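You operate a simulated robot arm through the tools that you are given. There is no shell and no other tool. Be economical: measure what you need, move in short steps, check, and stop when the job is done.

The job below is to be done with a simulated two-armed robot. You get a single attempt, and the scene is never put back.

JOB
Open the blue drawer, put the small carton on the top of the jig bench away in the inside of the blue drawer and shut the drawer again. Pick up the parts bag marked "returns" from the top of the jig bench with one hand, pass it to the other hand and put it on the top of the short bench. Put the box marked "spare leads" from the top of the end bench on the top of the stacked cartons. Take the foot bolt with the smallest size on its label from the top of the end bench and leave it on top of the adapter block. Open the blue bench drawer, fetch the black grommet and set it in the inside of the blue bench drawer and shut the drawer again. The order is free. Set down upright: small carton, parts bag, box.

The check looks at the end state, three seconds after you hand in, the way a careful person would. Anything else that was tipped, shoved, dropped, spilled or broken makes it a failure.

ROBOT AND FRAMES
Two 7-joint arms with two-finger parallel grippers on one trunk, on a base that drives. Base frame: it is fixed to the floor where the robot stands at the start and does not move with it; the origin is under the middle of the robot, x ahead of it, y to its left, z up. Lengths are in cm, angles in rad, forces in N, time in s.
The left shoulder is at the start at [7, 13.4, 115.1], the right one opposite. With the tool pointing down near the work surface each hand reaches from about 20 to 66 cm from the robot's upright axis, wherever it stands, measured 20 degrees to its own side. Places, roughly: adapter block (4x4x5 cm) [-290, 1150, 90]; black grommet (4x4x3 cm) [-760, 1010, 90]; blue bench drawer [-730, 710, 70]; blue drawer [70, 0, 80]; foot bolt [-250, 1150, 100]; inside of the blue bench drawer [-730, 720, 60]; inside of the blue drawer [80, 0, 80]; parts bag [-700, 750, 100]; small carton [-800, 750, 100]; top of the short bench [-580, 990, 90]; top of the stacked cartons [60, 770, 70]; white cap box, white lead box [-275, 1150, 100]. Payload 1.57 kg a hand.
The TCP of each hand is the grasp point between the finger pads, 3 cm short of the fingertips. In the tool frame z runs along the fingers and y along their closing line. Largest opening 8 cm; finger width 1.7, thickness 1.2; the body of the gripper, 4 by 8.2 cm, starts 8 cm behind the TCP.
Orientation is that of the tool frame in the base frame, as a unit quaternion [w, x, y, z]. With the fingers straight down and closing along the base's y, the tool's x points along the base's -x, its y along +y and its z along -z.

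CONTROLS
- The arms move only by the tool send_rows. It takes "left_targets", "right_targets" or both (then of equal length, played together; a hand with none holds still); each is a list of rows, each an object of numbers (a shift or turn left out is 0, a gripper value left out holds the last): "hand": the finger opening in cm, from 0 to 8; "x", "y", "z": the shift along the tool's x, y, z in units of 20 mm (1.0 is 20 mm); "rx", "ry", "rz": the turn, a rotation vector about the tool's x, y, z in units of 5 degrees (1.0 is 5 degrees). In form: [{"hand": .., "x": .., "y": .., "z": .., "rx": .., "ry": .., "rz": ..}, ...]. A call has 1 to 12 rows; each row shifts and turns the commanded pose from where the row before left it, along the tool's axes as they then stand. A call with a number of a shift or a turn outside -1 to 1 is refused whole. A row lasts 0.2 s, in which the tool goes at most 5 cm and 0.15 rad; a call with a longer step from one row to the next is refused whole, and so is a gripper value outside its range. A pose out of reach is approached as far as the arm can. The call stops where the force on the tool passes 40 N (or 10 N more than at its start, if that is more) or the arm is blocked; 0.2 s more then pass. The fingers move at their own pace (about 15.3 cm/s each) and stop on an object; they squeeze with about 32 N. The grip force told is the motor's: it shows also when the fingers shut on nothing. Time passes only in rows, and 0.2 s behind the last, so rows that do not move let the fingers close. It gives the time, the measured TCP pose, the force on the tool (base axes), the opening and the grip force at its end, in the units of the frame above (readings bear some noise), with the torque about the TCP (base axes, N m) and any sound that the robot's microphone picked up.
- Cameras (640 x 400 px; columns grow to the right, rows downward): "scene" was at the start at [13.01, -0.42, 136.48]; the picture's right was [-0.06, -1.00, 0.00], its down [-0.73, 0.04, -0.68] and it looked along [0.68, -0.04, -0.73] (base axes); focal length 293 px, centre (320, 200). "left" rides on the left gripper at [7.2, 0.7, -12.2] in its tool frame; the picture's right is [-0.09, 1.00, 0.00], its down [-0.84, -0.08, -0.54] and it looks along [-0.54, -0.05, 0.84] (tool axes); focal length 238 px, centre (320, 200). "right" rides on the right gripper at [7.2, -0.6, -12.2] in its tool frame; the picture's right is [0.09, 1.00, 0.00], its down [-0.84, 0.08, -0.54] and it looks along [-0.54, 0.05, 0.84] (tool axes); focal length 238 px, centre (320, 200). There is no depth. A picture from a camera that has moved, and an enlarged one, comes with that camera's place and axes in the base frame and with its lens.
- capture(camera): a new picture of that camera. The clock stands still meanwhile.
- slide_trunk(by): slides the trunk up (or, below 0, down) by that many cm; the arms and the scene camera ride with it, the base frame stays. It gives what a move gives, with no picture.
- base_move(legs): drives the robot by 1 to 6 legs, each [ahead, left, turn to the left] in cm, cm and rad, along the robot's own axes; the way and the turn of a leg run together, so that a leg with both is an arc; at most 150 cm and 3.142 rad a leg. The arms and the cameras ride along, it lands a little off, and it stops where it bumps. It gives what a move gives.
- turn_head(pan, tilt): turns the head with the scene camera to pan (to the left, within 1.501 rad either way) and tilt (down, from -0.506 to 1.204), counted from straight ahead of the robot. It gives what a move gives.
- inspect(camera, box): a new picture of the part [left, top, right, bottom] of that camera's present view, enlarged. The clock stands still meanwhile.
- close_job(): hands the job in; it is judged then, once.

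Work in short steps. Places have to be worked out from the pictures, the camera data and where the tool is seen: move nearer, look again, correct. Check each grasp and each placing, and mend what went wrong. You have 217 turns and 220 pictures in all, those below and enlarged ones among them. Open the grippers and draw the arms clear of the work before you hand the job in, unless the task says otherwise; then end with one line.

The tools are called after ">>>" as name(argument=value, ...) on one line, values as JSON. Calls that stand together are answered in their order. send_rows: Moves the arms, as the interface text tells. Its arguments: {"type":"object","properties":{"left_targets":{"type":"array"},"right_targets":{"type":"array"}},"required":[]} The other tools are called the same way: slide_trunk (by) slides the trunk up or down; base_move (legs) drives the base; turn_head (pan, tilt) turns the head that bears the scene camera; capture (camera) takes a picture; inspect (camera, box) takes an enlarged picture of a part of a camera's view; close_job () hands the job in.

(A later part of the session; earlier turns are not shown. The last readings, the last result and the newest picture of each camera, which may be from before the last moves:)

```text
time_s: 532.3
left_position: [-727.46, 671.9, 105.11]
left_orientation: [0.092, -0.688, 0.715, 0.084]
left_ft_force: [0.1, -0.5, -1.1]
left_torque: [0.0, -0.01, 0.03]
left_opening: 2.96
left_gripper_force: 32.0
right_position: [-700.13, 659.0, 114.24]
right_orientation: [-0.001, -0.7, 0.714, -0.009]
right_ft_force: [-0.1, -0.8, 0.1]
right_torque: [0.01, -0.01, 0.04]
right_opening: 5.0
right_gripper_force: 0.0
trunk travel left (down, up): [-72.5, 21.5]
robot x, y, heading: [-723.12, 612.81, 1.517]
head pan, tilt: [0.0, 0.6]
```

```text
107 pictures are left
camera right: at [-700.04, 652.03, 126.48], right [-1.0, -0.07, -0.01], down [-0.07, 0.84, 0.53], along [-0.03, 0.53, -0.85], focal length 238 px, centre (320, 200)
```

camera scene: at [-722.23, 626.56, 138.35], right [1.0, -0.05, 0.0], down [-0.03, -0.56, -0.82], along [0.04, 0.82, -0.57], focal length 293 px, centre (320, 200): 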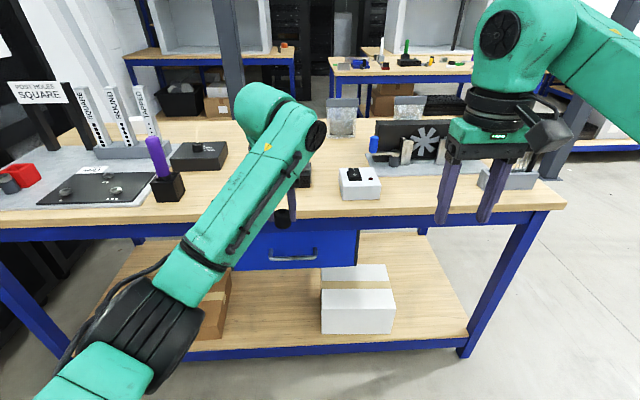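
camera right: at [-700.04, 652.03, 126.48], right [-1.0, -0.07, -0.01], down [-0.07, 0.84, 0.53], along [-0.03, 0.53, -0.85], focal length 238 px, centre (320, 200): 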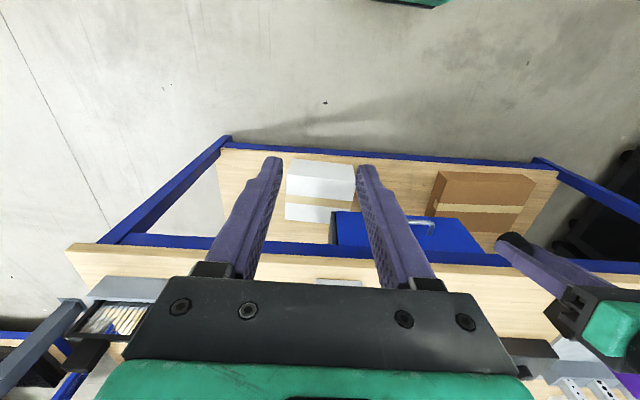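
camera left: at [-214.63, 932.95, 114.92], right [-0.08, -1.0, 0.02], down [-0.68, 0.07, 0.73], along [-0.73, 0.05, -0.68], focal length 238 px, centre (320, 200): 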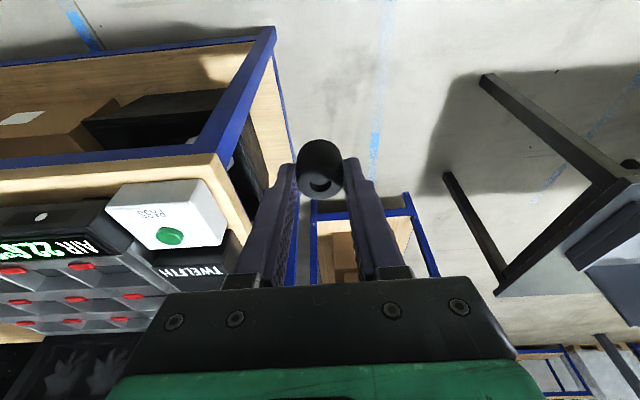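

The drawer handle is near (-727, 687, 77.5). I prepare the right hand: roll -90°, then tilt 45° forward.

>>> send_rows(right_targets=[{"rz": -1}, {"rz": -1}, {"rz": -1}, {"rz": -1}, {"rz": -1}, {"rz": -1}, {"rz": -1}, {"rz": -1}, {"rz": -1}, {"rz": -1}, {"rz": -1}, {"rz": -1}])

>>> send_rows(right_targets=[{"rz": -1}, {"rz": -1}, {"rz": -1}, {"rz": -1}, {"rz": -1}, {"rz": -1}, {"z": 1}, {"z": 1}, {"z": 1}, {"z": 1}, {"z": 1}])

>>> send_rows(right_targets=[{"hand": 4, "rx": 1}, {"rx": 1}, {"rx": 1}, {"rx": 1}, {"rx": 1}, {"rx": 1}, {"rx": 1}, {"rx": 1}, {"rx": 1}])

>>> capture(camera="scene")

>>> capture(camera="right")

```text
time_s: 534.9
left_position: [-727.43, 671.81, 104.89]
left_orientation: [0.093, -0.689, 0.714, 0.084]
left_ft_force: [0.0, 0.2, -0.2]
left_torque: [-0.02, 0.03, 0.03]
left_opening: 2.93
left_gripper_force: 32.2
right_position: [-712.16, 645.61, 110.23]
right_orientation: [0.003, 0.963, -0.269, 0.007]
right_ft_force: [0.0, 0.4, -0.4]
right_torque: [-0.03, -0.01, -0.02]
right_opening: 5.0
right_gripper_force: 0.1
right hand out of reach, approached as far as the arm can: row 4, 5, 6, 7, 8, 9, 10, 11, 12
trunk travel left (down, up): [-72.5, 21.5]
robot x, y, heading: [-722.77, 612.48, 1.519]
head pan, tilt: [0.0, 0.6]
```

```text
time_s: 537.3
left_position: [-727.36, 671.76, 104.96]
left_orientation: [0.092, -0.688, 0.715, 0.084]
left_ft_force: [0.2, 0.4, -0.4]
left_torque: [-0.03, -0.04, -0.02]
left_opening: 2.96
left_gripper_force: 32.2
right_position: [-717.8, 635.62, 102.18]
right_orientation: [0.007, 1.0, -0.015, 0.006]
right_ft_force: [0.5, 0.7, 0.8]
right_torque: [0.0, 0.02, -0.01]
right_opening: 5.0
right_gripper_force: 0.1
right hand out of reach, approached as far as the arm can: row 1, 2, 3, 4, 5, 6, 10, 11
trunk travel left (down, up): [-72.5, 21.5]
robot x, y, heading: [-722.72, 612.49, 1.519]
head pan, tilt: [0.0, 0.6]
```

```text
time_s: 538.9
left_position: [-727.45, 671.76, 104.9]
left_orientation: [0.092, -0.688, 0.715, 0.084]
left_ft_force: [-0.7, -0.2, -0.1]
left_torque: [-0.02, -0.02, 0.02]
left_opening: 2.94
left_gripper_force: 32.5
right_position: [-719.62, 638.94, 103.93]
right_orientation: [-0.253, 0.962, -0.106, 0.002]
right_ft_force: [-0.6, -0.9, 0.4]
right_torque: [0.0, -0.02, 0.0]
right_opening: 4.0
right_gripper_force: 0.0
right hand out of reach, approached as far as the arm can: row 7
trunk travel left (down, up): [-72.5, 21.5]
robot x, y, heading: [-723.0, 612.74, 1.52]
head pan, tilt: [0.0, 0.6]
stopped in row 7 (right hand): the arm was blocked; the commanded pose is now the measured one
```

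```text
106 pictures are left
camera scene: at [-722.31, 626.45, 138.36], right [1.0, -0.05, 0.0], down [-0.03, -0.56, -0.83], along [0.04, 0.82, -0.56], focal length 293 px, centre (320, 200)
```

scene: 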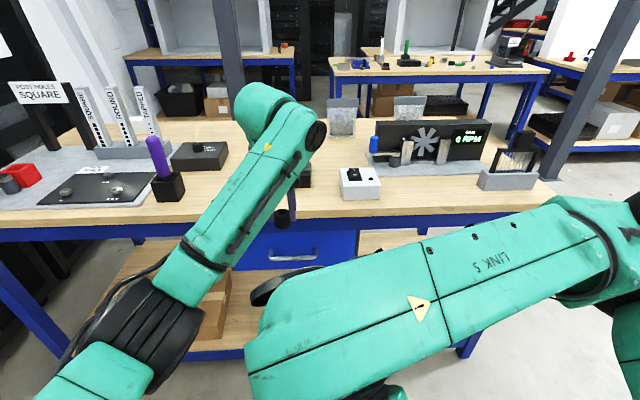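

```text
105 pictures are left
camera right: at [-713.26, 632.2, 114.46], right [-0.11, -0.86, -0.49], down [-0.86, -0.16, 0.48], along [-0.49, 0.48, -0.73], focal length 238 px, centre (320, 200)
```

right: 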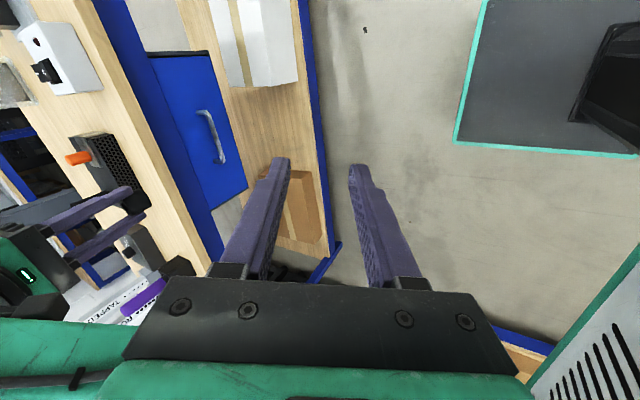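

The right hand got pulled in too close to the body and toward the left hand. I move it outward and forward, then complete roll and tilt, and shift the base to the left so the handle falls to the right hand.

>>> send_rows(right_targets=[{"x": 1, "y": -0.2}, {"x": 1, "y": -0.2}, {"x": 1, "y": -0.2}, {"x": 1, "y": -0.2}, {"x": 1, "y": -0.2}, {"x": -0.2, "y": -0.85, "z": 0.48}, {"x": -0.2, "y": -0.85, "z": 0.48}, {"x": -0.2, "y": -0.85, "z": 0.48}, {"x": -0.2, "y": -0.85, "z": 0.48}, {"x": -0.2, "y": -0.85, "z": 0.48}, {"x": -0.2, "y": -0.85, "z": 0.48}, {"x": -0.2, "y": -0.85, "z": 0.48}])

>>> base_move(legs=[[0, 12, 0.05]])

>>> send_rows(right_targets=[{"rz": -1}, {"rz": -1}, {"rz": -0.7}, {"rx": 1}, {"rx": 1}, {"rx": 1}])

>>> capture(camera="scene")

```text
time_s: 541.5
left_position: [-727.32, 671.72, 105.02]
left_orientation: [0.092, -0.689, 0.714, 0.083]
left_ft_force: [0.5, 0.1, -0.6]
left_torque: [0.0, -0.02, -0.01]
left_opening: 2.95
left_gripper_force: 31.8
right_position: [-710.71, 641.33, 105.65]
right_orientation: [-0.253, 0.961, -0.108, 0.003]
right_ft_force: [0.9, -1.3, 0.0]
right_torque: [-0.01, 0.03, -0.02]
right_opening: 4.01
right_gripper_force: 0.0
right hand out of reach, approached as far as the arm can: row 4, 5, 6, 7, 8, 9, 10, 11, 12
trunk travel left (down, up): [-72.5, 21.5]
robot x, y, heading: [-722.58, 612.64, 1.52]
head pan, tilt: [0.0, 0.6]
```

```text
time_s: 542.7
left_position: [-742.19, 671.88, 104.89]
left_orientation: [-0.089, 0.706, -0.698, -0.087]
left_ft_force: [0.6, -0.8, 0.6]
left_torque: [0.01, -0.02, 0.03]
left_opening: 2.95
left_gripper_force: 32.2
right_position: [-724.16, 642.37, 105.63]
right_orientation: [-0.253, 0.964, -0.084, -0.003]
right_ft_force: [0.1, -0.4, 0.0]
right_torque: [-0.01, 0.02, -0.02]
right_opening: 4.01
right_gripper_force: 0.1
trunk travel left (down, up): [-72.5, 21.5]
robot x, y, heading: [-735.04, 612.98, 1.574]
head pan, tilt: [0.0, 0.6]
```

```text
time_s: 544.1
left_position: [-742.41, 671.56, 105.06]
left_orientation: [-0.091, 0.706, -0.697, -0.087]
left_ft_force: [-0.9, 0.0, -0.3]
left_torque: [-0.01, -0.01, -0.02]
left_opening: 2.91
left_gripper_force: 32.2
right_position: [-728.32, 642.66, 108.28]
right_orientation: [-0.375, 0.926, -0.046, 0.004]
right_ft_force: [-0.3, -0.5, 0.2]
right_torque: [-0.03, -0.02, 0.04]
right_opening: 3.99
right_gripper_force: 0.1
right hand out of reach, approached as far as the arm can: row 1, 2, 3, 6
trunk travel left (down, up): [-72.5, 21.5]
robot x, y, heading: [-735.04, 613.01, 1.569]
head pan, tilt: [0.0, 0.6]
```

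```text
104 pictures are left
camera scene: at [-735.06, 626.6, 138.38], right [1.0, 0.0, 0.0], down [0.0, -0.56, -0.83], along [0.0, 0.83, -0.56], focal length 293 px, centre (320, 200)
```

scene: 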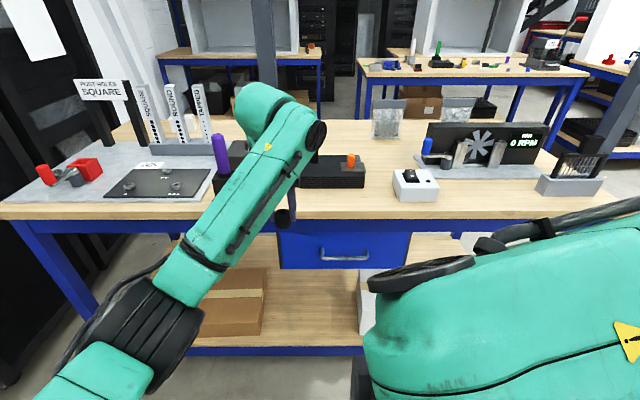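

The right arm is cramped. I push it along its finger direction (forward and down), away from the body.

>>> send_rows(right_targets=[{"z": 1}, {"z": 1}, {"z": 1}, {"z": 1}, {"z": 1}, {"z": 1}, {"z": 1}, {"z": 1}, {"z": 1}])

>>> capture(camera="scene")

```text
time_s: 546.1
left_position: [-742.48, 671.96, 104.92]
left_orientation: [-0.089, 0.706, -0.697, -0.085]
left_ft_force: [0.6, 0.0, -0.2]
left_torque: [-0.02, 0.0, 0.0]
left_opening: 2.94
left_gripper_force: 31.9
right_position: [-727.24, 654.8, 94.6]
right_orientation: [-0.377, 0.926, -0.019, 0.015]
right_ft_force: [-0.9, 0.7, 0.6]
right_torque: [0.0, -0.02, -0.03]
right_opening: 4.01
right_gripper_force: 0.1
trunk travel left (down, up): [-72.5, 21.5]
robot x, y, heading: [-734.97, 612.95, 1.57]
head pan, tilt: [0.0, 0.6]
```

```text
103 pictures are left
camera scene: at [-734.99, 626.95, 138.34], right [1.0, 0.0, 0.0], down [0.0, -0.57, -0.82], along [0.0, 0.82, -0.57], focal length 293 px, centre (320, 200)
```

scene: 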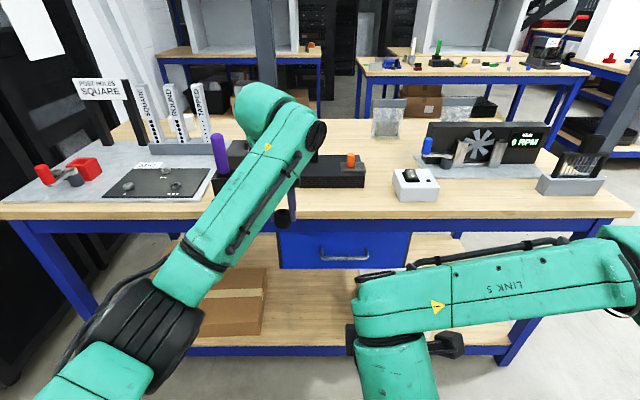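

Now the right hand is properly placed. I drive 14 cm closer and approach the handle to 8 cm.

>>> base_move(legs=[[14, 0, 0]])

>>> send_rows(right_targets=[{"z": 1}, {"z": 1}, {"z": 1}, {"z": 1}, {"z": 1}, {"z": 1}])

>>> capture(camera="right")

>>> capture(camera="scene")

```text
time_s: 547.4
left_position: [-742.29, 685.72, 104.99]
left_orientation: [-0.091, 0.706, -0.697, -0.087]
left_ft_force: [-0.3, -0.4, -1.0]
left_torque: [0.02, 0.03, 0.02]
left_opening: 2.93
left_gripper_force: 31.9
right_position: [-727.17, 668.57, 94.8]
right_orientation: [-0.378, 0.925, -0.019, 0.016]
right_ft_force: [0.0, -0.6, -0.5]
right_torque: [-0.01, -0.02, 0.05]
right_opening: 4.02
right_gripper_force: 0.0
trunk travel left (down, up): [-72.5, 21.5]
robot x, y, heading: [-735.36, 626.98, 1.576]
head pan, tilt: [0.0, 0.6]
```

```text
time_s: 548.8
left_position: [-742.38, 685.88, 104.86]
left_orientation: [-0.089, 0.706, -0.698, -0.086]
left_ft_force: [0.9, 1.0, -0.6]
left_torque: [-0.03, -0.02, -0.02]
left_opening: 2.95
left_gripper_force: 32.5
right_position: [-726.72, 677.18, 85.98]
right_orientation: [-0.377, 0.926, -0.019, 0.014]
right_ft_force: [0.5, -1.1, 0.5]
right_torque: [-0.01, 0.0, -0.01]
right_opening: 3.99
right_gripper_force: 0.1
trunk travel left (down, up): [-72.5, 21.5]
robot x, y, heading: [-734.66, 626.92, 1.569]
head pan, tilt: [0.0, 0.6]
```

```text
102 pictures are left
camera right: at [-720.19, 668.86, 95.28], right [0.07, -0.72, -0.69], down [-0.86, -0.39, 0.32], along [-0.5, 0.58, -0.64], focal length 238 px, centre (320, 200)
```

right: 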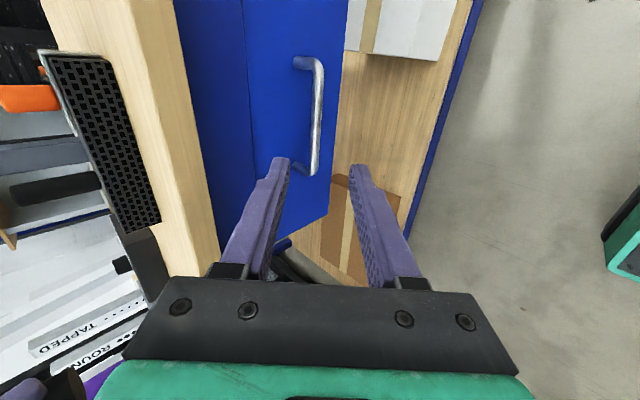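

```text
101 pictures are left
camera scene: at [-734.99, 641.04, 138.34], right [1.0, 0.0, 0.0], down [0.0, -0.57, -0.82], along [0.0, 0.82, -0.57], focal length 293 px, centre (320, 200)
```

scene: 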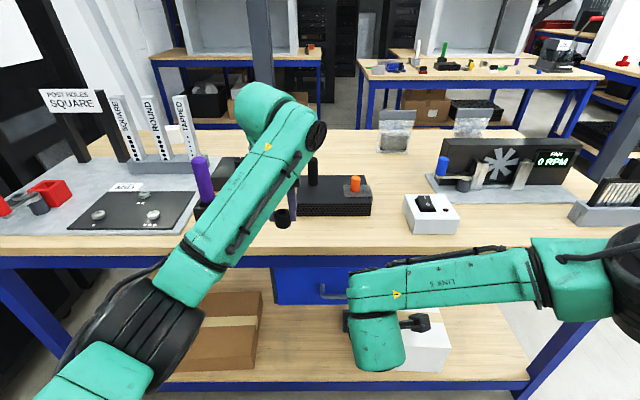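

The bar is straight in line: about (-725.5, 685.5, 78.2). I advance 10.5 cm and close.

>>> send_rows(right_targets=[{"hand": 3.5, "z": 1}, {"z": 1}, {"z": 1}, {"z": 1}, {"z": 1}, {"z": 0.3}])

>>> send_rows(right_targets=[{"hand": 0}, {}, {}, {}])

>>> capture(camera="right")

```text
time_s: 550.2
left_position: [-742.28, 685.97, 104.91]
left_orientation: [-0.089, 0.705, -0.698, -0.086]
left_ft_force: [-0.2, 0.6, 0.8]
left_torque: [0.0, -0.02, 0.04]
left_opening: 2.94
left_gripper_force: 31.9
right_position: [-726.14, 684.5, 78.58]
right_orientation: [-0.377, 0.926, -0.02, 0.015]
right_ft_force: [-0.4, -0.6, 0.2]
right_torque: [0.01, 0.0, 0.02]
right_opening: 3.5
right_gripper_force: 0.1
trunk travel left (down, up): [-72.5, 21.5]
robot x, y, heading: [-734.59, 627.07, 1.573]
head pan, tilt: [0.0, 0.6]
```

```text
time_s: 551.2
left_position: [-742.26, 685.83, 104.95]
left_orientation: [-0.09, 0.706, -0.697, -0.086]
left_ft_force: [-0.4, 0.4, 0.6]
left_torque: [0.01, 0.01, 0.03]
left_opening: 2.95
left_gripper_force: 31.6
right_position: [-726.12, 684.41, 78.61]
right_orientation: [-0.378, 0.925, -0.019, 0.016]
right_ft_force: [-0.2, -0.7, -0.5]
right_torque: [-0.02, 0.03, 0.0]
right_opening: 0.0
right_gripper_force: 21.4
trunk travel left (down, up): [-72.5, 21.5]
robot x, y, heading: [-735.01, 627.28, 1.568]
head pan, tilt: [0.0, 0.6]
```

```text
100 pictures are left
camera right: at [-719.67, 676.25, 87.86], right [0.07, -0.72, -0.69], down [-0.86, -0.39, 0.32], along [-0.5, 0.58, -0.64], focal length 238 px, centre (320, 200)
```

right: 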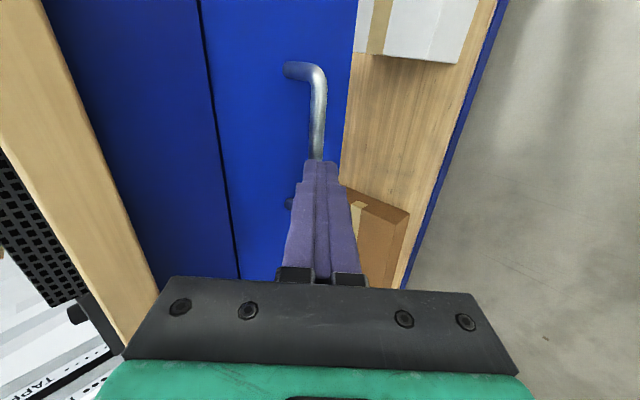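

The fingers closed short of the bar; it lies further in. I reopen and advance 3 cm more.

>>> send_rows(right_targets=[{"hand": 3.5}, {}, {"z": 0.5}, {"z": 0.5}, {"z": 0.5}])

>>> capture(camera="right")

```text
time_s: 552.4
left_position: [-742.41, 685.93, 105.01]
left_orientation: [-0.09, 0.705, -0.698, -0.085]
left_ft_force: [0.0, -0.2, 0.3]
left_torque: [-0.01, -0.01, 0.0]
left_opening: 2.95
left_gripper_force: 32.0
right_position: [-726.04, 686.66, 76.54]
right_orientation: [-0.378, 0.926, -0.02, 0.016]
right_ft_force: [0.4, -0.7, 0.7]
right_torque: [0.0, -0.02, 0.02]
right_opening: 3.51
right_gripper_force: 0.1
trunk travel left (down, up): [-72.5, 21.5]
robot x, y, heading: [-735.21, 627.12, 1.573]
head pan, tilt: [0.0, 0.6]
```

```text
99 pictures are left
camera right: at [-719.55, 678.34, 85.69], right [0.07, -0.72, -0.7], down [-0.86, -0.39, 0.32], along [-0.5, 0.58, -0.64], focal length 238 px, centre (320, 200)
```

right: 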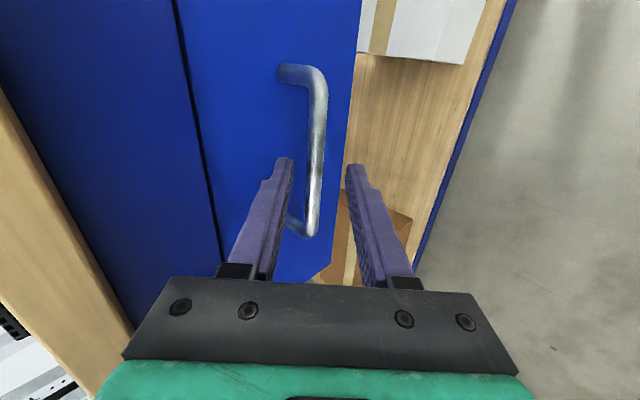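

Two views now give the bar at about (-728, 696.3, 67.5), lower and deeper than assumed. I tilt 10° more for clearance under the bench edge, and advance in two stages.

>>> send_rows(right_targets=[{"hand": 3.2, "rx": 1}, {"rx": 1}, {"y": 0.9}, {"z": 1}, {"z": 1}, {"z": 1}, {"z": 1}])

>>> capture(camera="right")

>>> capture(camera="scene")

```text
time_s: 554.0
left_position: [-742.41, 685.59, 105.06]
left_orientation: [-0.091, 0.705, -0.698, -0.087]
left_ft_force: [0.1, -0.1, 0.3]
left_torque: [0.03, -0.01, 0.03]
left_opening: 2.94
left_gripper_force: 32.0
right_position: [-725.82, 690.86, 71.17]
right_orientation: [-0.459, 0.888, -0.02, 0.018]
right_ft_force: [0.4, 0.7, 1.4]
right_torque: [-0.2, 0.04, 0.03]
right_opening: 3.56
right_gripper_force: 2.7
trunk travel left (down, up): [-72.5, 21.5]
robot x, y, heading: [-734.91, 627.1, 1.57]
head pan, tilt: [0.0, 0.6]
stopped in row 7 (right hand): the force on the tool passed its limit at 82 N (the readings are from after the stop); the commanded pose is now the measured one
```

```text
98 pictures are left
camera right: at [-719.46, 681.01, 78.88], right [0.07, -0.58, -0.81], down [-0.86, -0.44, 0.24], along [-0.5, 0.68, -0.53], focal length 238 px, centre (320, 200)
```

right: 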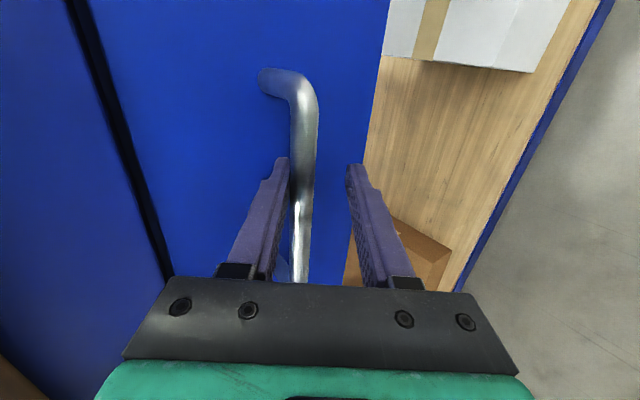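

```text
97 pictures are left
camera scene: at [-734.99, 640.53, 138.38], right [1.0, 0.0, 0.0], down [0.0, -0.56, -0.83], along [0.0, 0.83, -0.56], focal length 293 px, centre (320, 200)
```

scene: 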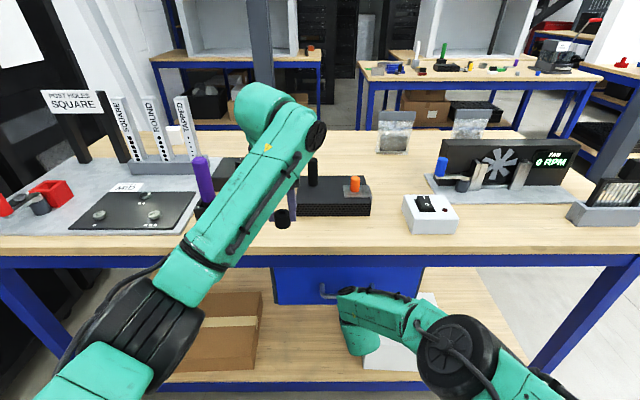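

The upper finger's tip met the bar: I'm slightly low. I back off a bit and shift up ~1 cm.

>>> send_rows(right_targets=[{"z": -0.6}, {"hand": 4, "y": -0.5}, {}])

>>> capture(camera="right")

```text
time_s: 554.8
left_position: [-742.39, 685.98, 104.77]
left_orientation: [-0.089, 0.705, -0.698, -0.084]
left_ft_force: [-0.2, 0.1, -0.6]
left_torque: [0.01, 0.01, 0.02]
left_opening: 2.93
left_gripper_force: 32.1
right_position: [-725.76, 690.6, 72.41]
right_orientation: [-0.457, 0.889, -0.02, 0.018]
right_ft_force: [-1.0, 0.1, -0.2]
right_torque: [0.0, -0.01, 0.05]
right_opening: 4.0
right_gripper_force: 0.1
trunk travel left (down, up): [-72.5, 21.5]
robot x, y, heading: [-734.71, 626.96, 1.571]
head pan, tilt: [0.0, 0.6]
```

```text
96 pictures are left
camera right: at [-719.44, 680.85, 80.14], right [0.07, -0.58, -0.81], down [-0.86, -0.44, 0.24], along [-0.5, 0.68, -0.54], focal length 238 px, centre (320, 200)
```

right: 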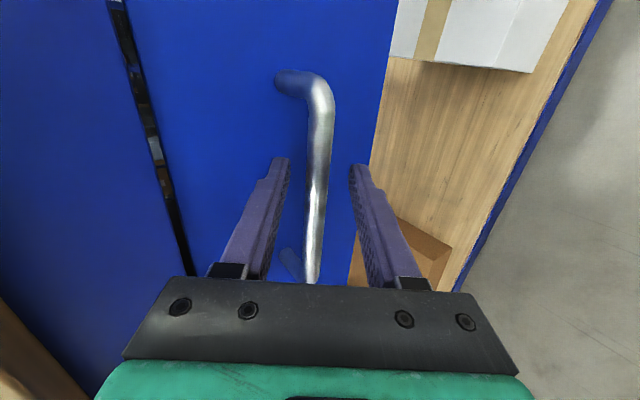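

The bar is now centred between the fingers. I advance 3.4 cm and close.

>>> send_rows(right_targets=[{"z": 0.6}, {"z": 0.6}, {"z": 0.5}, {"hand": 0}, {}, {}])

>>> capture(camera="right")

```text
time_s: 555.4
left_position: [-742.44, 684.2, 105.85]
left_orientation: [-0.094, 0.705, -0.697, -0.092]
left_ft_force: [0.5, -0.3, 0.0]
left_torque: [0.01, -0.01, -0.01]
left_opening: 2.94
left_gripper_force: 32.1
right_position: [-725.96, 690.83, 72.1]
right_orientation: [-0.459, 0.888, -0.02, 0.019]
right_ft_force: [0.5, -49.0, 37.5]
right_torque: [2.1, 0.22, 0.24]
right_opening: 4.24
right_gripper_force: 1.4
trunk travel left (down, up): [-72.5, 21.5]
robot x, y, heading: [-734.78, 627.11, 1.566]
head pan, tilt: [0.0, 0.6]
stopped in row 2 (right hand): the force on the tool passed its limit at 48 N (the readings are from after the stop); the commanded pose is now the measured one
```

```text
95 pictures are left
camera right: at [-719.52, 681.0, 79.76], right [0.07, -0.58, -0.81], down [-0.87, -0.44, 0.24], along [-0.5, 0.69, -0.53], focal length 238 px, centre (320, 200)
```

right: 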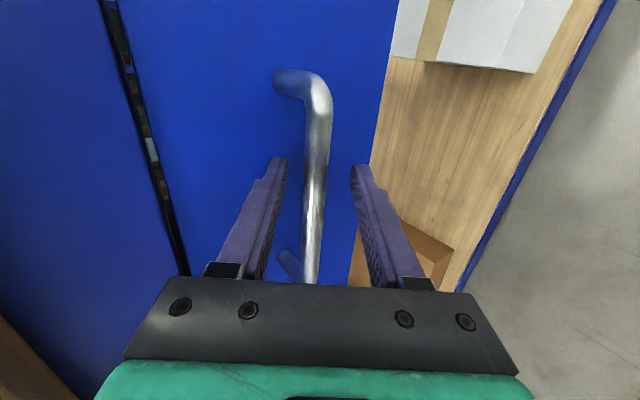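

The upper fingertip is touching the drawer front, so the bar is at the TCP. I relax slightly and close.

>>> send_rows(right_targets=[{"z": -0.15}, {"hand": 0}, {}, {}])

>>> capture(camera="right")

```text
time_s: 556.4
left_position: [-742.48, 685.31, 105.29]
left_orientation: [-0.092, 0.705, -0.698, -0.087]
left_ft_force: [-0.3, -1.1, 0.0]
left_torque: [0.03, -0.05, 0.02]
left_opening: 2.93
left_gripper_force: 31.6
right_position: [-725.7, 691.57, 71.87]
right_orientation: [-0.46, 0.888, -0.02, 0.022]
right_ft_force: [-1.2, 0.3, 37.1]
right_torque: [-0.16, -0.78, 0.02]
right_opening: 1.39
right_gripper_force: 30.3
trunk travel left (down, up): [-72.5, 21.5]
robot x, y, heading: [-734.94, 626.87, 1.57]
head pan, tilt: [0.0, 0.6]
```

```text
94 pictures are left
camera right: at [-719.44, 681.79, 79.65], right [0.08, -0.58, -0.81], down [-0.87, -0.44, 0.23], along [-0.49, 0.69, -0.54], focal length 238 px, centre (320, 200)
```

right: 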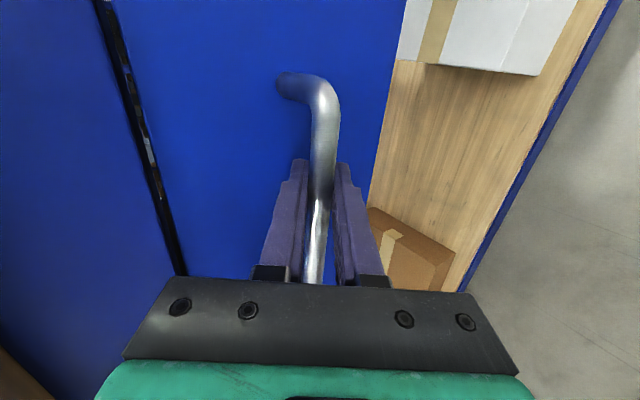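

Gripped the handle (1.39 cm). I pull straight back 20 cm.

>>> send_rows(right_targets=[{"y": 0.45, "z": -0.9}, {"y": 0.574, "z": -0.82}, {"y": 0.574, "z": -0.82}, {"y": 0.574, "z": -0.82}, {"y": 0.574, "z": -0.82}, {"y": 0.574, "z": -0.82}, {"y": 0.574, "z": -0.82}, {"y": 0.574, "z": -0.82}, {"y": 0.574, "z": -0.82}, {"y": 0.574, "z": -0.82}])

>>> capture(camera="scene")

>>> capture(camera="left")

```text
time_s: 557.9
left_position: [-742.28, 685.72, 104.93]
left_orientation: [-0.089, 0.705, -0.698, -0.086]
left_ft_force: [0.1, 0.3, -0.7]
left_torque: [-0.03, -0.03, 0.0]
left_opening: 2.95
left_gripper_force: 31.7
right_position: [-725.64, 679.0, 71.95]
right_orientation: [-0.459, 0.888, -0.024, 0.027]
right_ft_force: [12.4, -0.1, 13.4]
right_torque: [-0.27, 0.16, 1.45]
right_opening: 1.4
right_gripper_force: 30.6
trunk travel left (down, up): [-72.5, 21.5]
robot x, y, heading: [-734.97, 626.85, 1.568]
head pan, tilt: [0.0, 0.6]
stopped in row 7 (right hand): the force on the tool passed its limit at 48 N (the readings are from after the stop); the commanded pose is now the measured one
```

```text
93 pictures are left
camera scene: at [-734.92, 640.72, 138.33], right [1.0, 0.0, 0.0], down [0.0, -0.56, -0.83], along [0.0, 0.83, -0.56], focal length 293 px, centre (320, 200)
```

scene: 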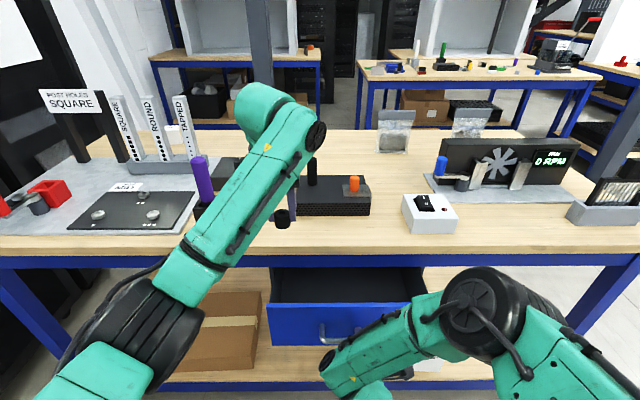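

```text
92 pictures are left
camera left: at [-742.83, 675.73, 114.88], right [-1.0, 0.08, 0.02], down [0.07, 0.68, 0.73], along [0.05, 0.73, -0.68], focal length 238 px, centre (320, 200)
```

left: 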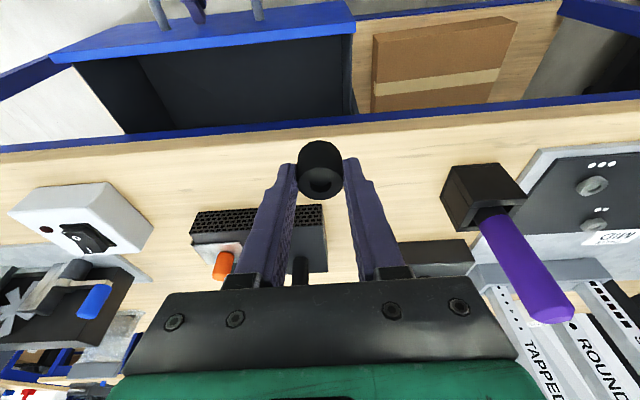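

Opened about 13 cm. I keep pulling to open it further.

>>> send_rows(right_targets=[{"y": 0.4, "z": -0.57}, {"y": 0.4, "z": -0.57}, {"y": 0.4, "z": -0.57}, {"y": 0.4, "z": -0.57}, {"y": 0.4, "z": -0.57}, {"y": 0.4, "z": -0.57}, {"y": 0.4, "z": -0.57}])

>>> capture(camera="left")

```text
time_s: 558.9
left_position: [-742.08, 685.71, 104.85]
left_orientation: [-0.089, 0.705, -0.698, -0.085]
left_ft_force: [-0.5, 0.5, 0.0]
left_torque: [-0.02, -0.06, 0.0]
left_opening: 2.93
left_gripper_force: 32.2
right_position: [-725.72, 673.61, 71.99]
right_orientation: [-0.461, 0.886, -0.027, 0.032]
right_ft_force: [14.3, -0.4, 11.1]
right_torque: [-0.24, 0.19, 1.32]
right_opening: 1.38
right_gripper_force: 30.0
trunk travel left (down, up): [-72.5, 21.5]
robot x, y, heading: [-735.02, 627.02, 1.568]
head pan, tilt: [0.0, 0.6]
stopped in row 5 (right hand): the force on the tool passed its limit at 41 N (the readings are from after the stop); the commanded pose is now the measured one
```

```text
91 pictures are left
camera left: at [-742.72, 675.75, 114.89], right [-1.0, 0.08, 0.02], down [0.07, 0.68, 0.73], along [0.05, 0.73, -0.68], focal length 238 px, centre (320, 200)
```

left: 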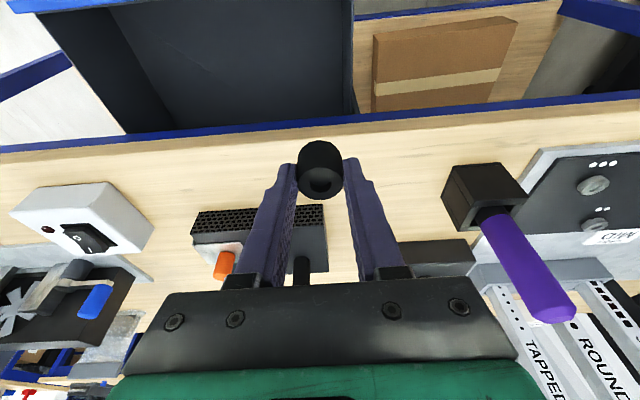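

The drawer is open ~18 cm, with its opening clear in front of the bench edge (y≈678–690). I hold the handle and bring the left hand with the grommet over the opening, then down.

>>> send_rows(left_targets=[{"x": 0.848, "y": -1, "z": -0.214}, {"x": 0.848, "y": -1, "z": -0.214}, {"x": 0.245, "z": 0.968}, {"x": 0.245, "z": 0.968}, {"x": 0.245, "z": 0.968}, {"x": 0.245, "z": 0.968}, {"x": 0.245, "z": 0.968}, {"x": 0.245, "z": 0.968}, {"x": 0.245, "z": 0.968}])

>>> capture(camera="left")

>>> capture(camera="scene")

```text
time_s: 560.9
left_position: [-737.96, 682.23, 91.07]
left_orientation: [-0.089, 0.705, -0.699, -0.086]
left_ft_force: [-1.2, -0.1, -0.5]
left_torque: [0.0, 0.0, -0.02]
left_opening: 2.93
left_gripper_force: 31.3
right_position: [-725.75, 673.64, 71.89]
right_orientation: [-0.46, 0.887, -0.029, 0.029]
right_ft_force: [21.1, 1.0, 13.3]
right_torque: [-0.16, -0.61, 0.23]
right_opening: 1.37
right_gripper_force: 30.2
trunk travel left (down, up): [-72.5, 21.5]
robot x, y, heading: [-734.57, 626.58, 1.569]
head pan, tilt: [0.0, 0.6]
```

```text
90 pictures are left
camera left: at [-738.5, 672.14, 101.0], right [-1.0, 0.08, 0.02], down [0.07, 0.68, 0.73], along [0.05, 0.73, -0.68], focal length 238 px, centre (320, 200)
```

left: 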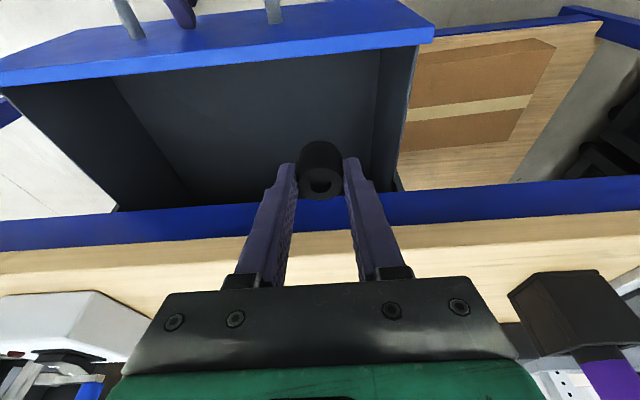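

```text
89 pictures are left
camera scene: at [-734.47, 640.66, 138.38], right [1.0, 0.0, 0.0], down [0.0, -0.56, -0.83], along [0.0, 0.83, -0.56], focal length 293 px, centre (320, 200)
```

scene: 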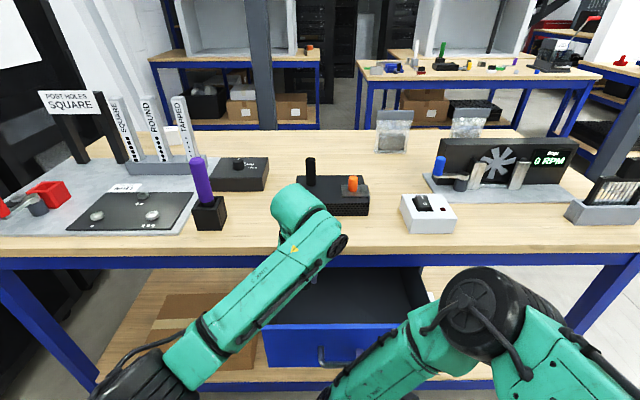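

The interior is empty. I shift 4 cm toward its middle and lower 16 cm.

>>> send_rows(left_targets=[{"y": -1, "x": 0.245, "z": 0.968}, {"y": -0.9, "x": 0.245, "z": 0.968}, {"x": 0.245, "z": 0.968}, {"x": 0.245, "z": 0.968}, {"x": 0.245, "z": 0.968}, {"x": 0.245, "z": 0.968}, {"x": 0.245, "z": 0.968}])

>>> capture(camera="left")

>>> inspect(camera="scene", box=[230, 250, 470, 400])

```text
time_s: 562.5
left_position: [-734.01, 682.2, 76.96]
left_orientation: [-0.088, 0.704, -0.699, -0.088]
left_ft_force: [1.1, -0.1, -0.8]
left_torque: [-0.03, 0.02, -0.02]
left_opening: 2.93
left_gripper_force: 31.9
right_position: [-725.86, 673.54, 71.91]
right_orientation: [-0.46, 0.887, -0.027, 0.028]
right_ft_force: [21.5, -0.8, 14.4]
right_torque: [-0.16, -0.36, 0.45]
right_opening: 1.39
right_gripper_force: 30.3
trunk travel left (down, up): [-72.5, 21.5]
robot x, y, heading: [-735.27, 627.53, 1.567]
head pan, tilt: [0.0, 0.6]
```

```text
88 pictures are left
camera left: at [-734.58, 672.26, 86.95], right [-1.0, 0.08, 0.02], down [0.07, 0.68, 0.73], along [0.05, 0.73, -0.68], focal length 238 px, centre (320, 200)
```

left: 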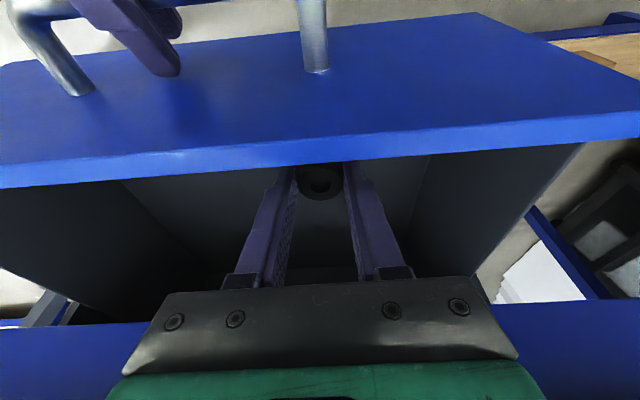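

```text
2.67 times, centred on (350, 325) of scene
camera zoom: at [-734.45, 640.64, 138.38], right [1.0, 0.0, 0.0], down [0.0, -0.56, -0.83], along [0.0, 0.83, -0.56], focal length 781 px, centre (240, -133)
```

zoom: 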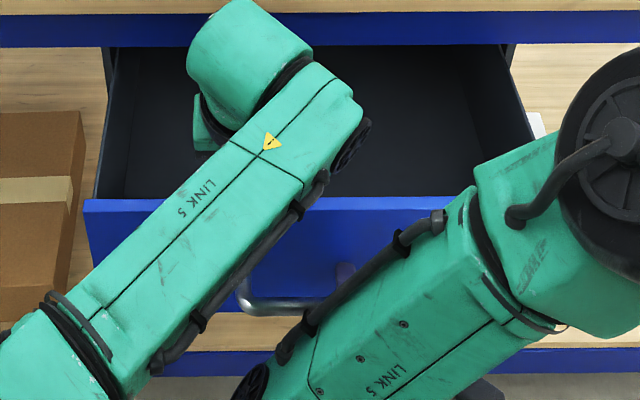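

The left camera is close above the drawer front, so I lower only 2.4 cm more and release the grommet a few cm above the drawer floor.

>>> send_rows(left_targets=[{"x": 0.245, "z": 0.968}, {"x": 0.05, "z": 0.2}, {}, {"hand": 4.5}, {}, {}, {}])

>>> capture(camera="left")

```text
time_s: 564.1
left_position: [-734.0, 682.25, 74.52]
left_orientation: [-0.088, 0.705, -0.699, -0.088]
left_ft_force: [-0.2, 0.4, 0.2]
left_torque: [-0.01, -0.01, 0.01]
left_opening: 4.5
left_gripper_force: 0.0
right_position: [-725.79, 673.65, 71.97]
right_orientation: [-0.459, 0.887, -0.027, 0.029]
right_ft_force: [20.9, -0.3, 14.7]
right_torque: [-0.13, -0.35, 0.47]
right_opening: 1.4
right_gripper_force: 30.0
trunk travel left (down, up): [-72.5, 21.5]
robot x, y, heading: [-734.76, 626.86, 1.566]
head pan, tilt: [0.0, 0.6]
```

```text
86 pictures are left
camera left: at [-734.56, 672.28, 84.58], right [-1.0, 0.08, 0.02], down [0.07, 0.68, 0.73], along [0.05, 0.73, -0.68], focal length 238 px, centre (320, 200)
```

left: 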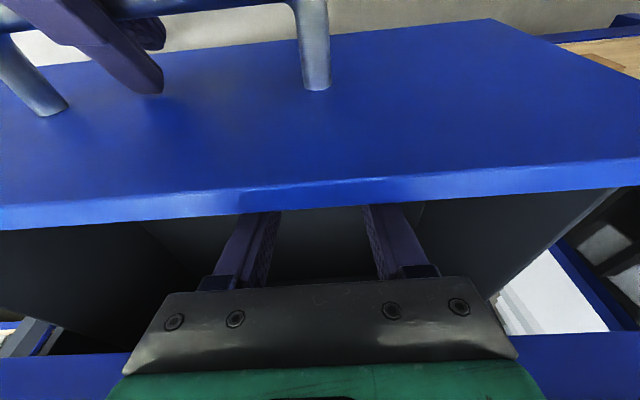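

Released. I raise the left hand and look for the grommet.

>>> send_rows(left_targets=[{"x": -0.245, "z": -0.968}, {"x": -0.245, "z": -0.968}, {"x": -0.245, "z": -0.968}, {"x": -0.245, "z": -0.968}, {"x": -0.245, "z": -0.968}, {"x": -0.245, "z": -0.968}, {"x": -0.245, "z": -0.968}, {"x": -0.245, "z": -0.968}, {"x": -0.245, "z": -0.968}, {"x": -0.245, "z": -0.968}, {"x": -0.245, "z": -0.968}])

>>> capture(camera="left")

```text
time_s: 566.5
left_position: [-734.28, 682.21, 96.59]
left_orientation: [-0.087, 0.705, -0.698, -0.089]
left_ft_force: [0.3, -0.3, -1.1]
left_torque: [0.0, 0.01, 0.0]
left_opening: 4.51
left_gripper_force: 0.0
right_position: [-725.92, 673.55, 72.0]
right_orientation: [-0.459, 0.888, -0.028, 0.029]
right_ft_force: [19.5, 1.0, 14.7]
right_torque: [-0.15, -0.39, 0.45]
right_opening: 1.4
right_gripper_force: 30.4
trunk travel left (down, up): [-72.5, 21.5]
robot x, y, heading: [-734.89, 627.0, 1.566]
head pan, tilt: [0.0, 0.6]
```

```text
85 pictures are left
camera left: at [-734.81, 672.31, 106.48], right [-1.0, 0.08, 0.02], down [0.07, 0.68, 0.73], along [0.04, 0.73, -0.68], focal length 238 px, centre (320, 200)
```

left: 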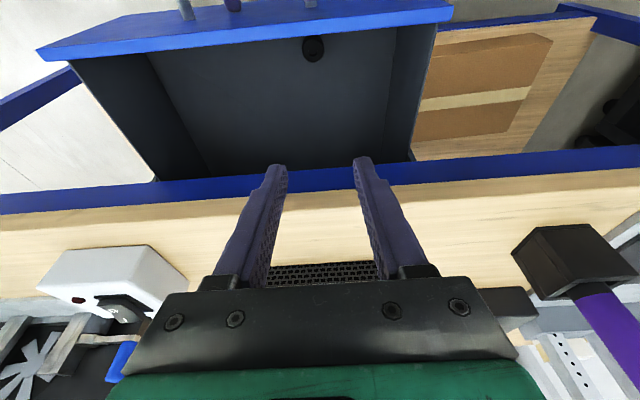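

The grommet lies inside the drawer. I raise the left hand a bit more, then push the drawer shut with the right.

>>> send_rows(left_targets=[{"x": -0.245, "z": -0.968, "y": 0.8}, {"x": -0.245, "z": -0.968, "y": 0.8}, {"x": -0.245, "z": -0.968, "y": 0.8}, {"x": -0.245, "z": -0.968, "y": 0.8}, {}, {}, {}, {}, {}, {}, {}, {}], right_targets=[{}, {}, {}, {}, {"y": -0.574, "z": 0.82}, {"y": -0.574, "z": 0.82}, {"y": -0.574, "z": 0.82}, {"y": -0.574, "z": 0.82}, {"y": -0.574, "z": 0.82}, {"y": -0.574, "z": 0.82}, {"y": -0.574, "z": 0.82}, {"y": -0.574, "z": 0.82}])

>>> send_rows(right_targets=[{"y": -0.574, "z": 0.82}, {"y": -0.4, "z": 0.57}, {"y": -0.3, "z": 0.4}])

>>> capture(camera="right")

>>> capture(camera="scene")

```text
time_s: 569.1
left_position: [-741.0, 684.67, 103.38]
left_orientation: [-0.092, 0.706, -0.697, -0.085]
left_ft_force: [-0.7, 0.1, 0.4]
left_torque: [-0.01, -0.02, -0.03]
left_opening: 4.51
left_gripper_force: 0.2
left hand out of reach, approached as far as the arm can: row 2, 3, 4
right_position: [-725.81, 689.58, 72.0]
right_orientation: [-0.459, 0.888, -0.022, 0.029]
right_ft_force: [-29.3, 1.4, 14.7]
right_torque: [-0.08, -0.32, 0.67]
right_opening: 1.4
right_gripper_force: 30.9
trunk travel left (down, up): [-72.5, 21.5]
robot x, y, heading: [-735.14, 626.92, 1.573]
head pan, tilt: [0.0, 0.6]
```

```text
time_s: 569.9
left_position: [-740.8, 684.1, 103.7]
left_orientation: [-0.095, 0.705, -0.697, -0.086]
left_ft_force: [-0.6, 0.2, -0.1]
left_torque: [-0.02, 0.01, -0.03]
left_opening: 4.5
left_gripper_force: 0.0
right_position: [-725.84, 691.62, 71.99]
right_orientation: [-0.459, 0.888, -0.021, 0.026]
right_ft_force: [-32.6, -22.0, 14.0]
right_torque: [-0.06, -0.69, 0.2]
right_opening: 1.36
right_gripper_force: 30.3
right hand out of reach, approached as far as the arm can: row 2, 3
trunk travel left (down, up): [-72.5, 21.5]
robot x, y, heading: [-735.02, 626.89, 1.571]
head pan, tilt: [0.0, 0.6]
```

```text
84 pictures are left
camera right: at [-719.58, 681.76, 79.71], right [0.08, -0.58, -0.81], down [-0.87, -0.43, 0.23], along [-0.48, 0.69, -0.54], focal length 238 px, centre (320, 200)
```

right: 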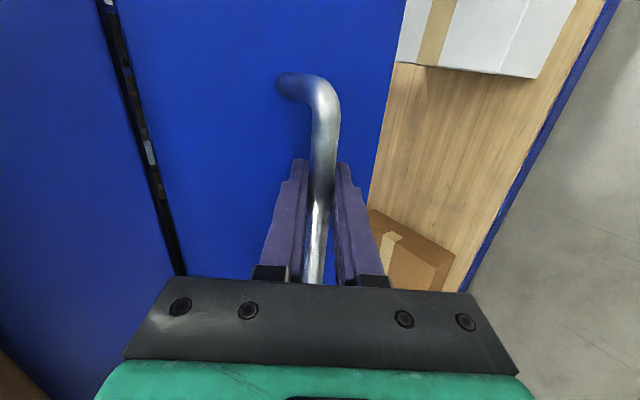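

```text
83 pictures are left
camera scene: at [-735.67, 640.02, 138.43], right [1.0, 0.0, 0.01], down [0.0, -0.56, -0.83], along [0.01, 0.83, -0.56], focal length 293 px, centre (320, 200)
```

scene: 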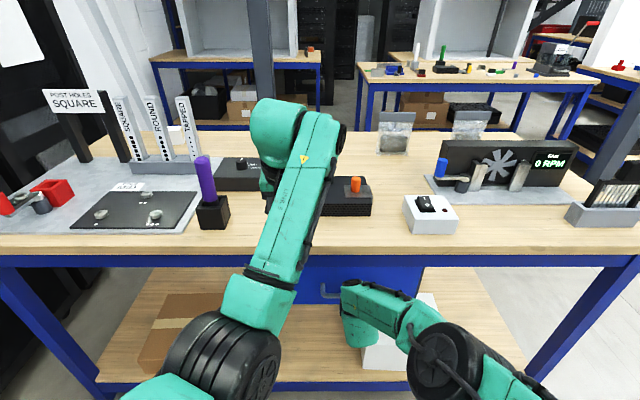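

The drawer is pushed fully home. I open the right hand and withdraw.

>>> send_rows(right_targets=[{"hand": 3.6}, {}, {"z": -1}, {"z": -1}, {"z": -1}, {"z": -1}, {"z": -1}, {"z": -1}])

>>> base_move(legs=[[-25, 0, 0]])

>>> capture(camera="scene")

```text
time_s: 571.7
left_position: [-740.23, 684.76, 103.23]
left_orientation: [-0.09, 0.705, -0.698, -0.086]
left_ft_force: [0.0, 0.4, 0.0]
left_torque: [0.05, -0.01, 0.02]
left_opening: 4.51
left_gripper_force: 0.2
right_position: [-725.48, 682.61, 78.64]
right_orientation: [-0.458, 0.888, -0.027, 0.03]
right_ft_force: [0.4, -0.4, 1.2]
right_torque: [-0.02, 0.02, -0.01]
right_opening: 3.59
right_gripper_force: 0.1
trunk travel left (down, up): [-72.5, 21.5]
robot x, y, heading: [-734.94, 626.93, 1.571]
head pan, tilt: [0.0, 0.6]
```

```text
time_s: 573.5
left_position: [-740.24, 660.24, 103.22]
left_orientation: [-0.089, 0.705, -0.699, -0.085]
left_ft_force: [-0.5, -0.6, 1.1]
left_torque: [-0.01, 0.0, -0.02]
left_opening: 4.5
left_gripper_force: 0.0
right_position: [-725.58, 658.08, 78.57]
right_orientation: [-0.458, 0.888, -0.027, 0.03]
right_ft_force: [-0.1, 0.5, -0.1]
right_torque: [0.01, -0.02, -0.03]
right_opening: 3.61
right_gripper_force: 0.1
trunk travel left (down, up): [-72.5, 21.5]
robot x, y, heading: [-734.87, 602.01, 1.571]
head pan, tilt: [0.0, 0.6]
```

```text
82 pictures are left
camera scene: at [-734.94, 616.35, 138.34], right [1.0, 0.0, 0.0], down [0.0, -0.57, -0.82], along [0.0, 0.82, -0.57], focal length 293 px, centre (320, 200)
```

scene: 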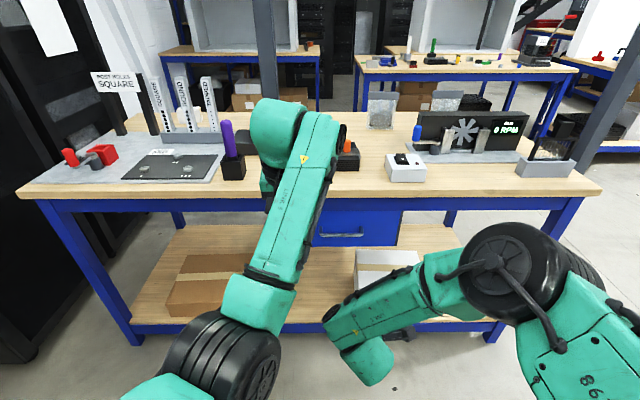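

Drawer is flush. Now I zoom to find the small carton (near (-800, 750)) and the two bags' labels.

>>> inspect(camera="scene", box=[90, 60, 266, 170])

>>> inspect(camera="scene", box=[350, 70, 510, 170])

```text
3.64 times, centred on (178, 115) of scene
camera zoom: at [-734.94, 616.35, 138.34], right [1.0, 0.0, 0.0], down [0.0, -0.57, -0.82], along [0.0, 0.82, -0.57], focal length 1065 px, centre (836, 509)
```

zoom: 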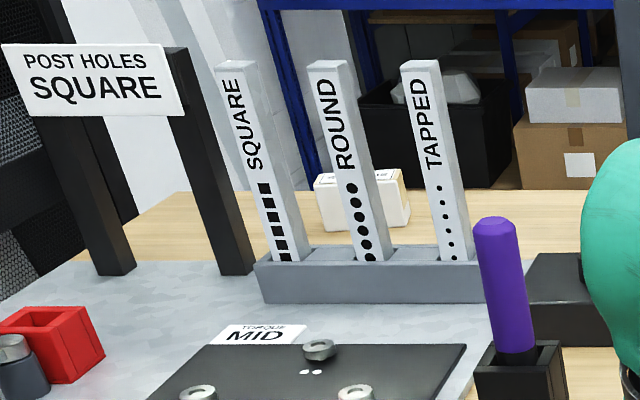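

```text
4.00 times, centred on (430, 120) of scene
camera zoom: at [-734.94, 616.35, 138.34], right [1.0, 0.0, 0.0], down [0.0, -0.57, -0.82], along [0.0, 0.82, -0.57], focal length 1172 px, centre (-120, 520)
```

zoom: 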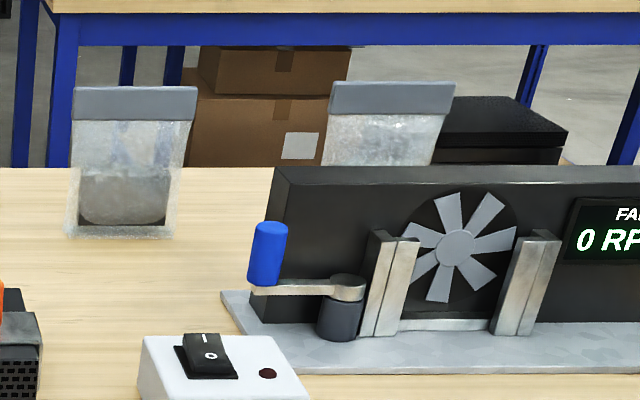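

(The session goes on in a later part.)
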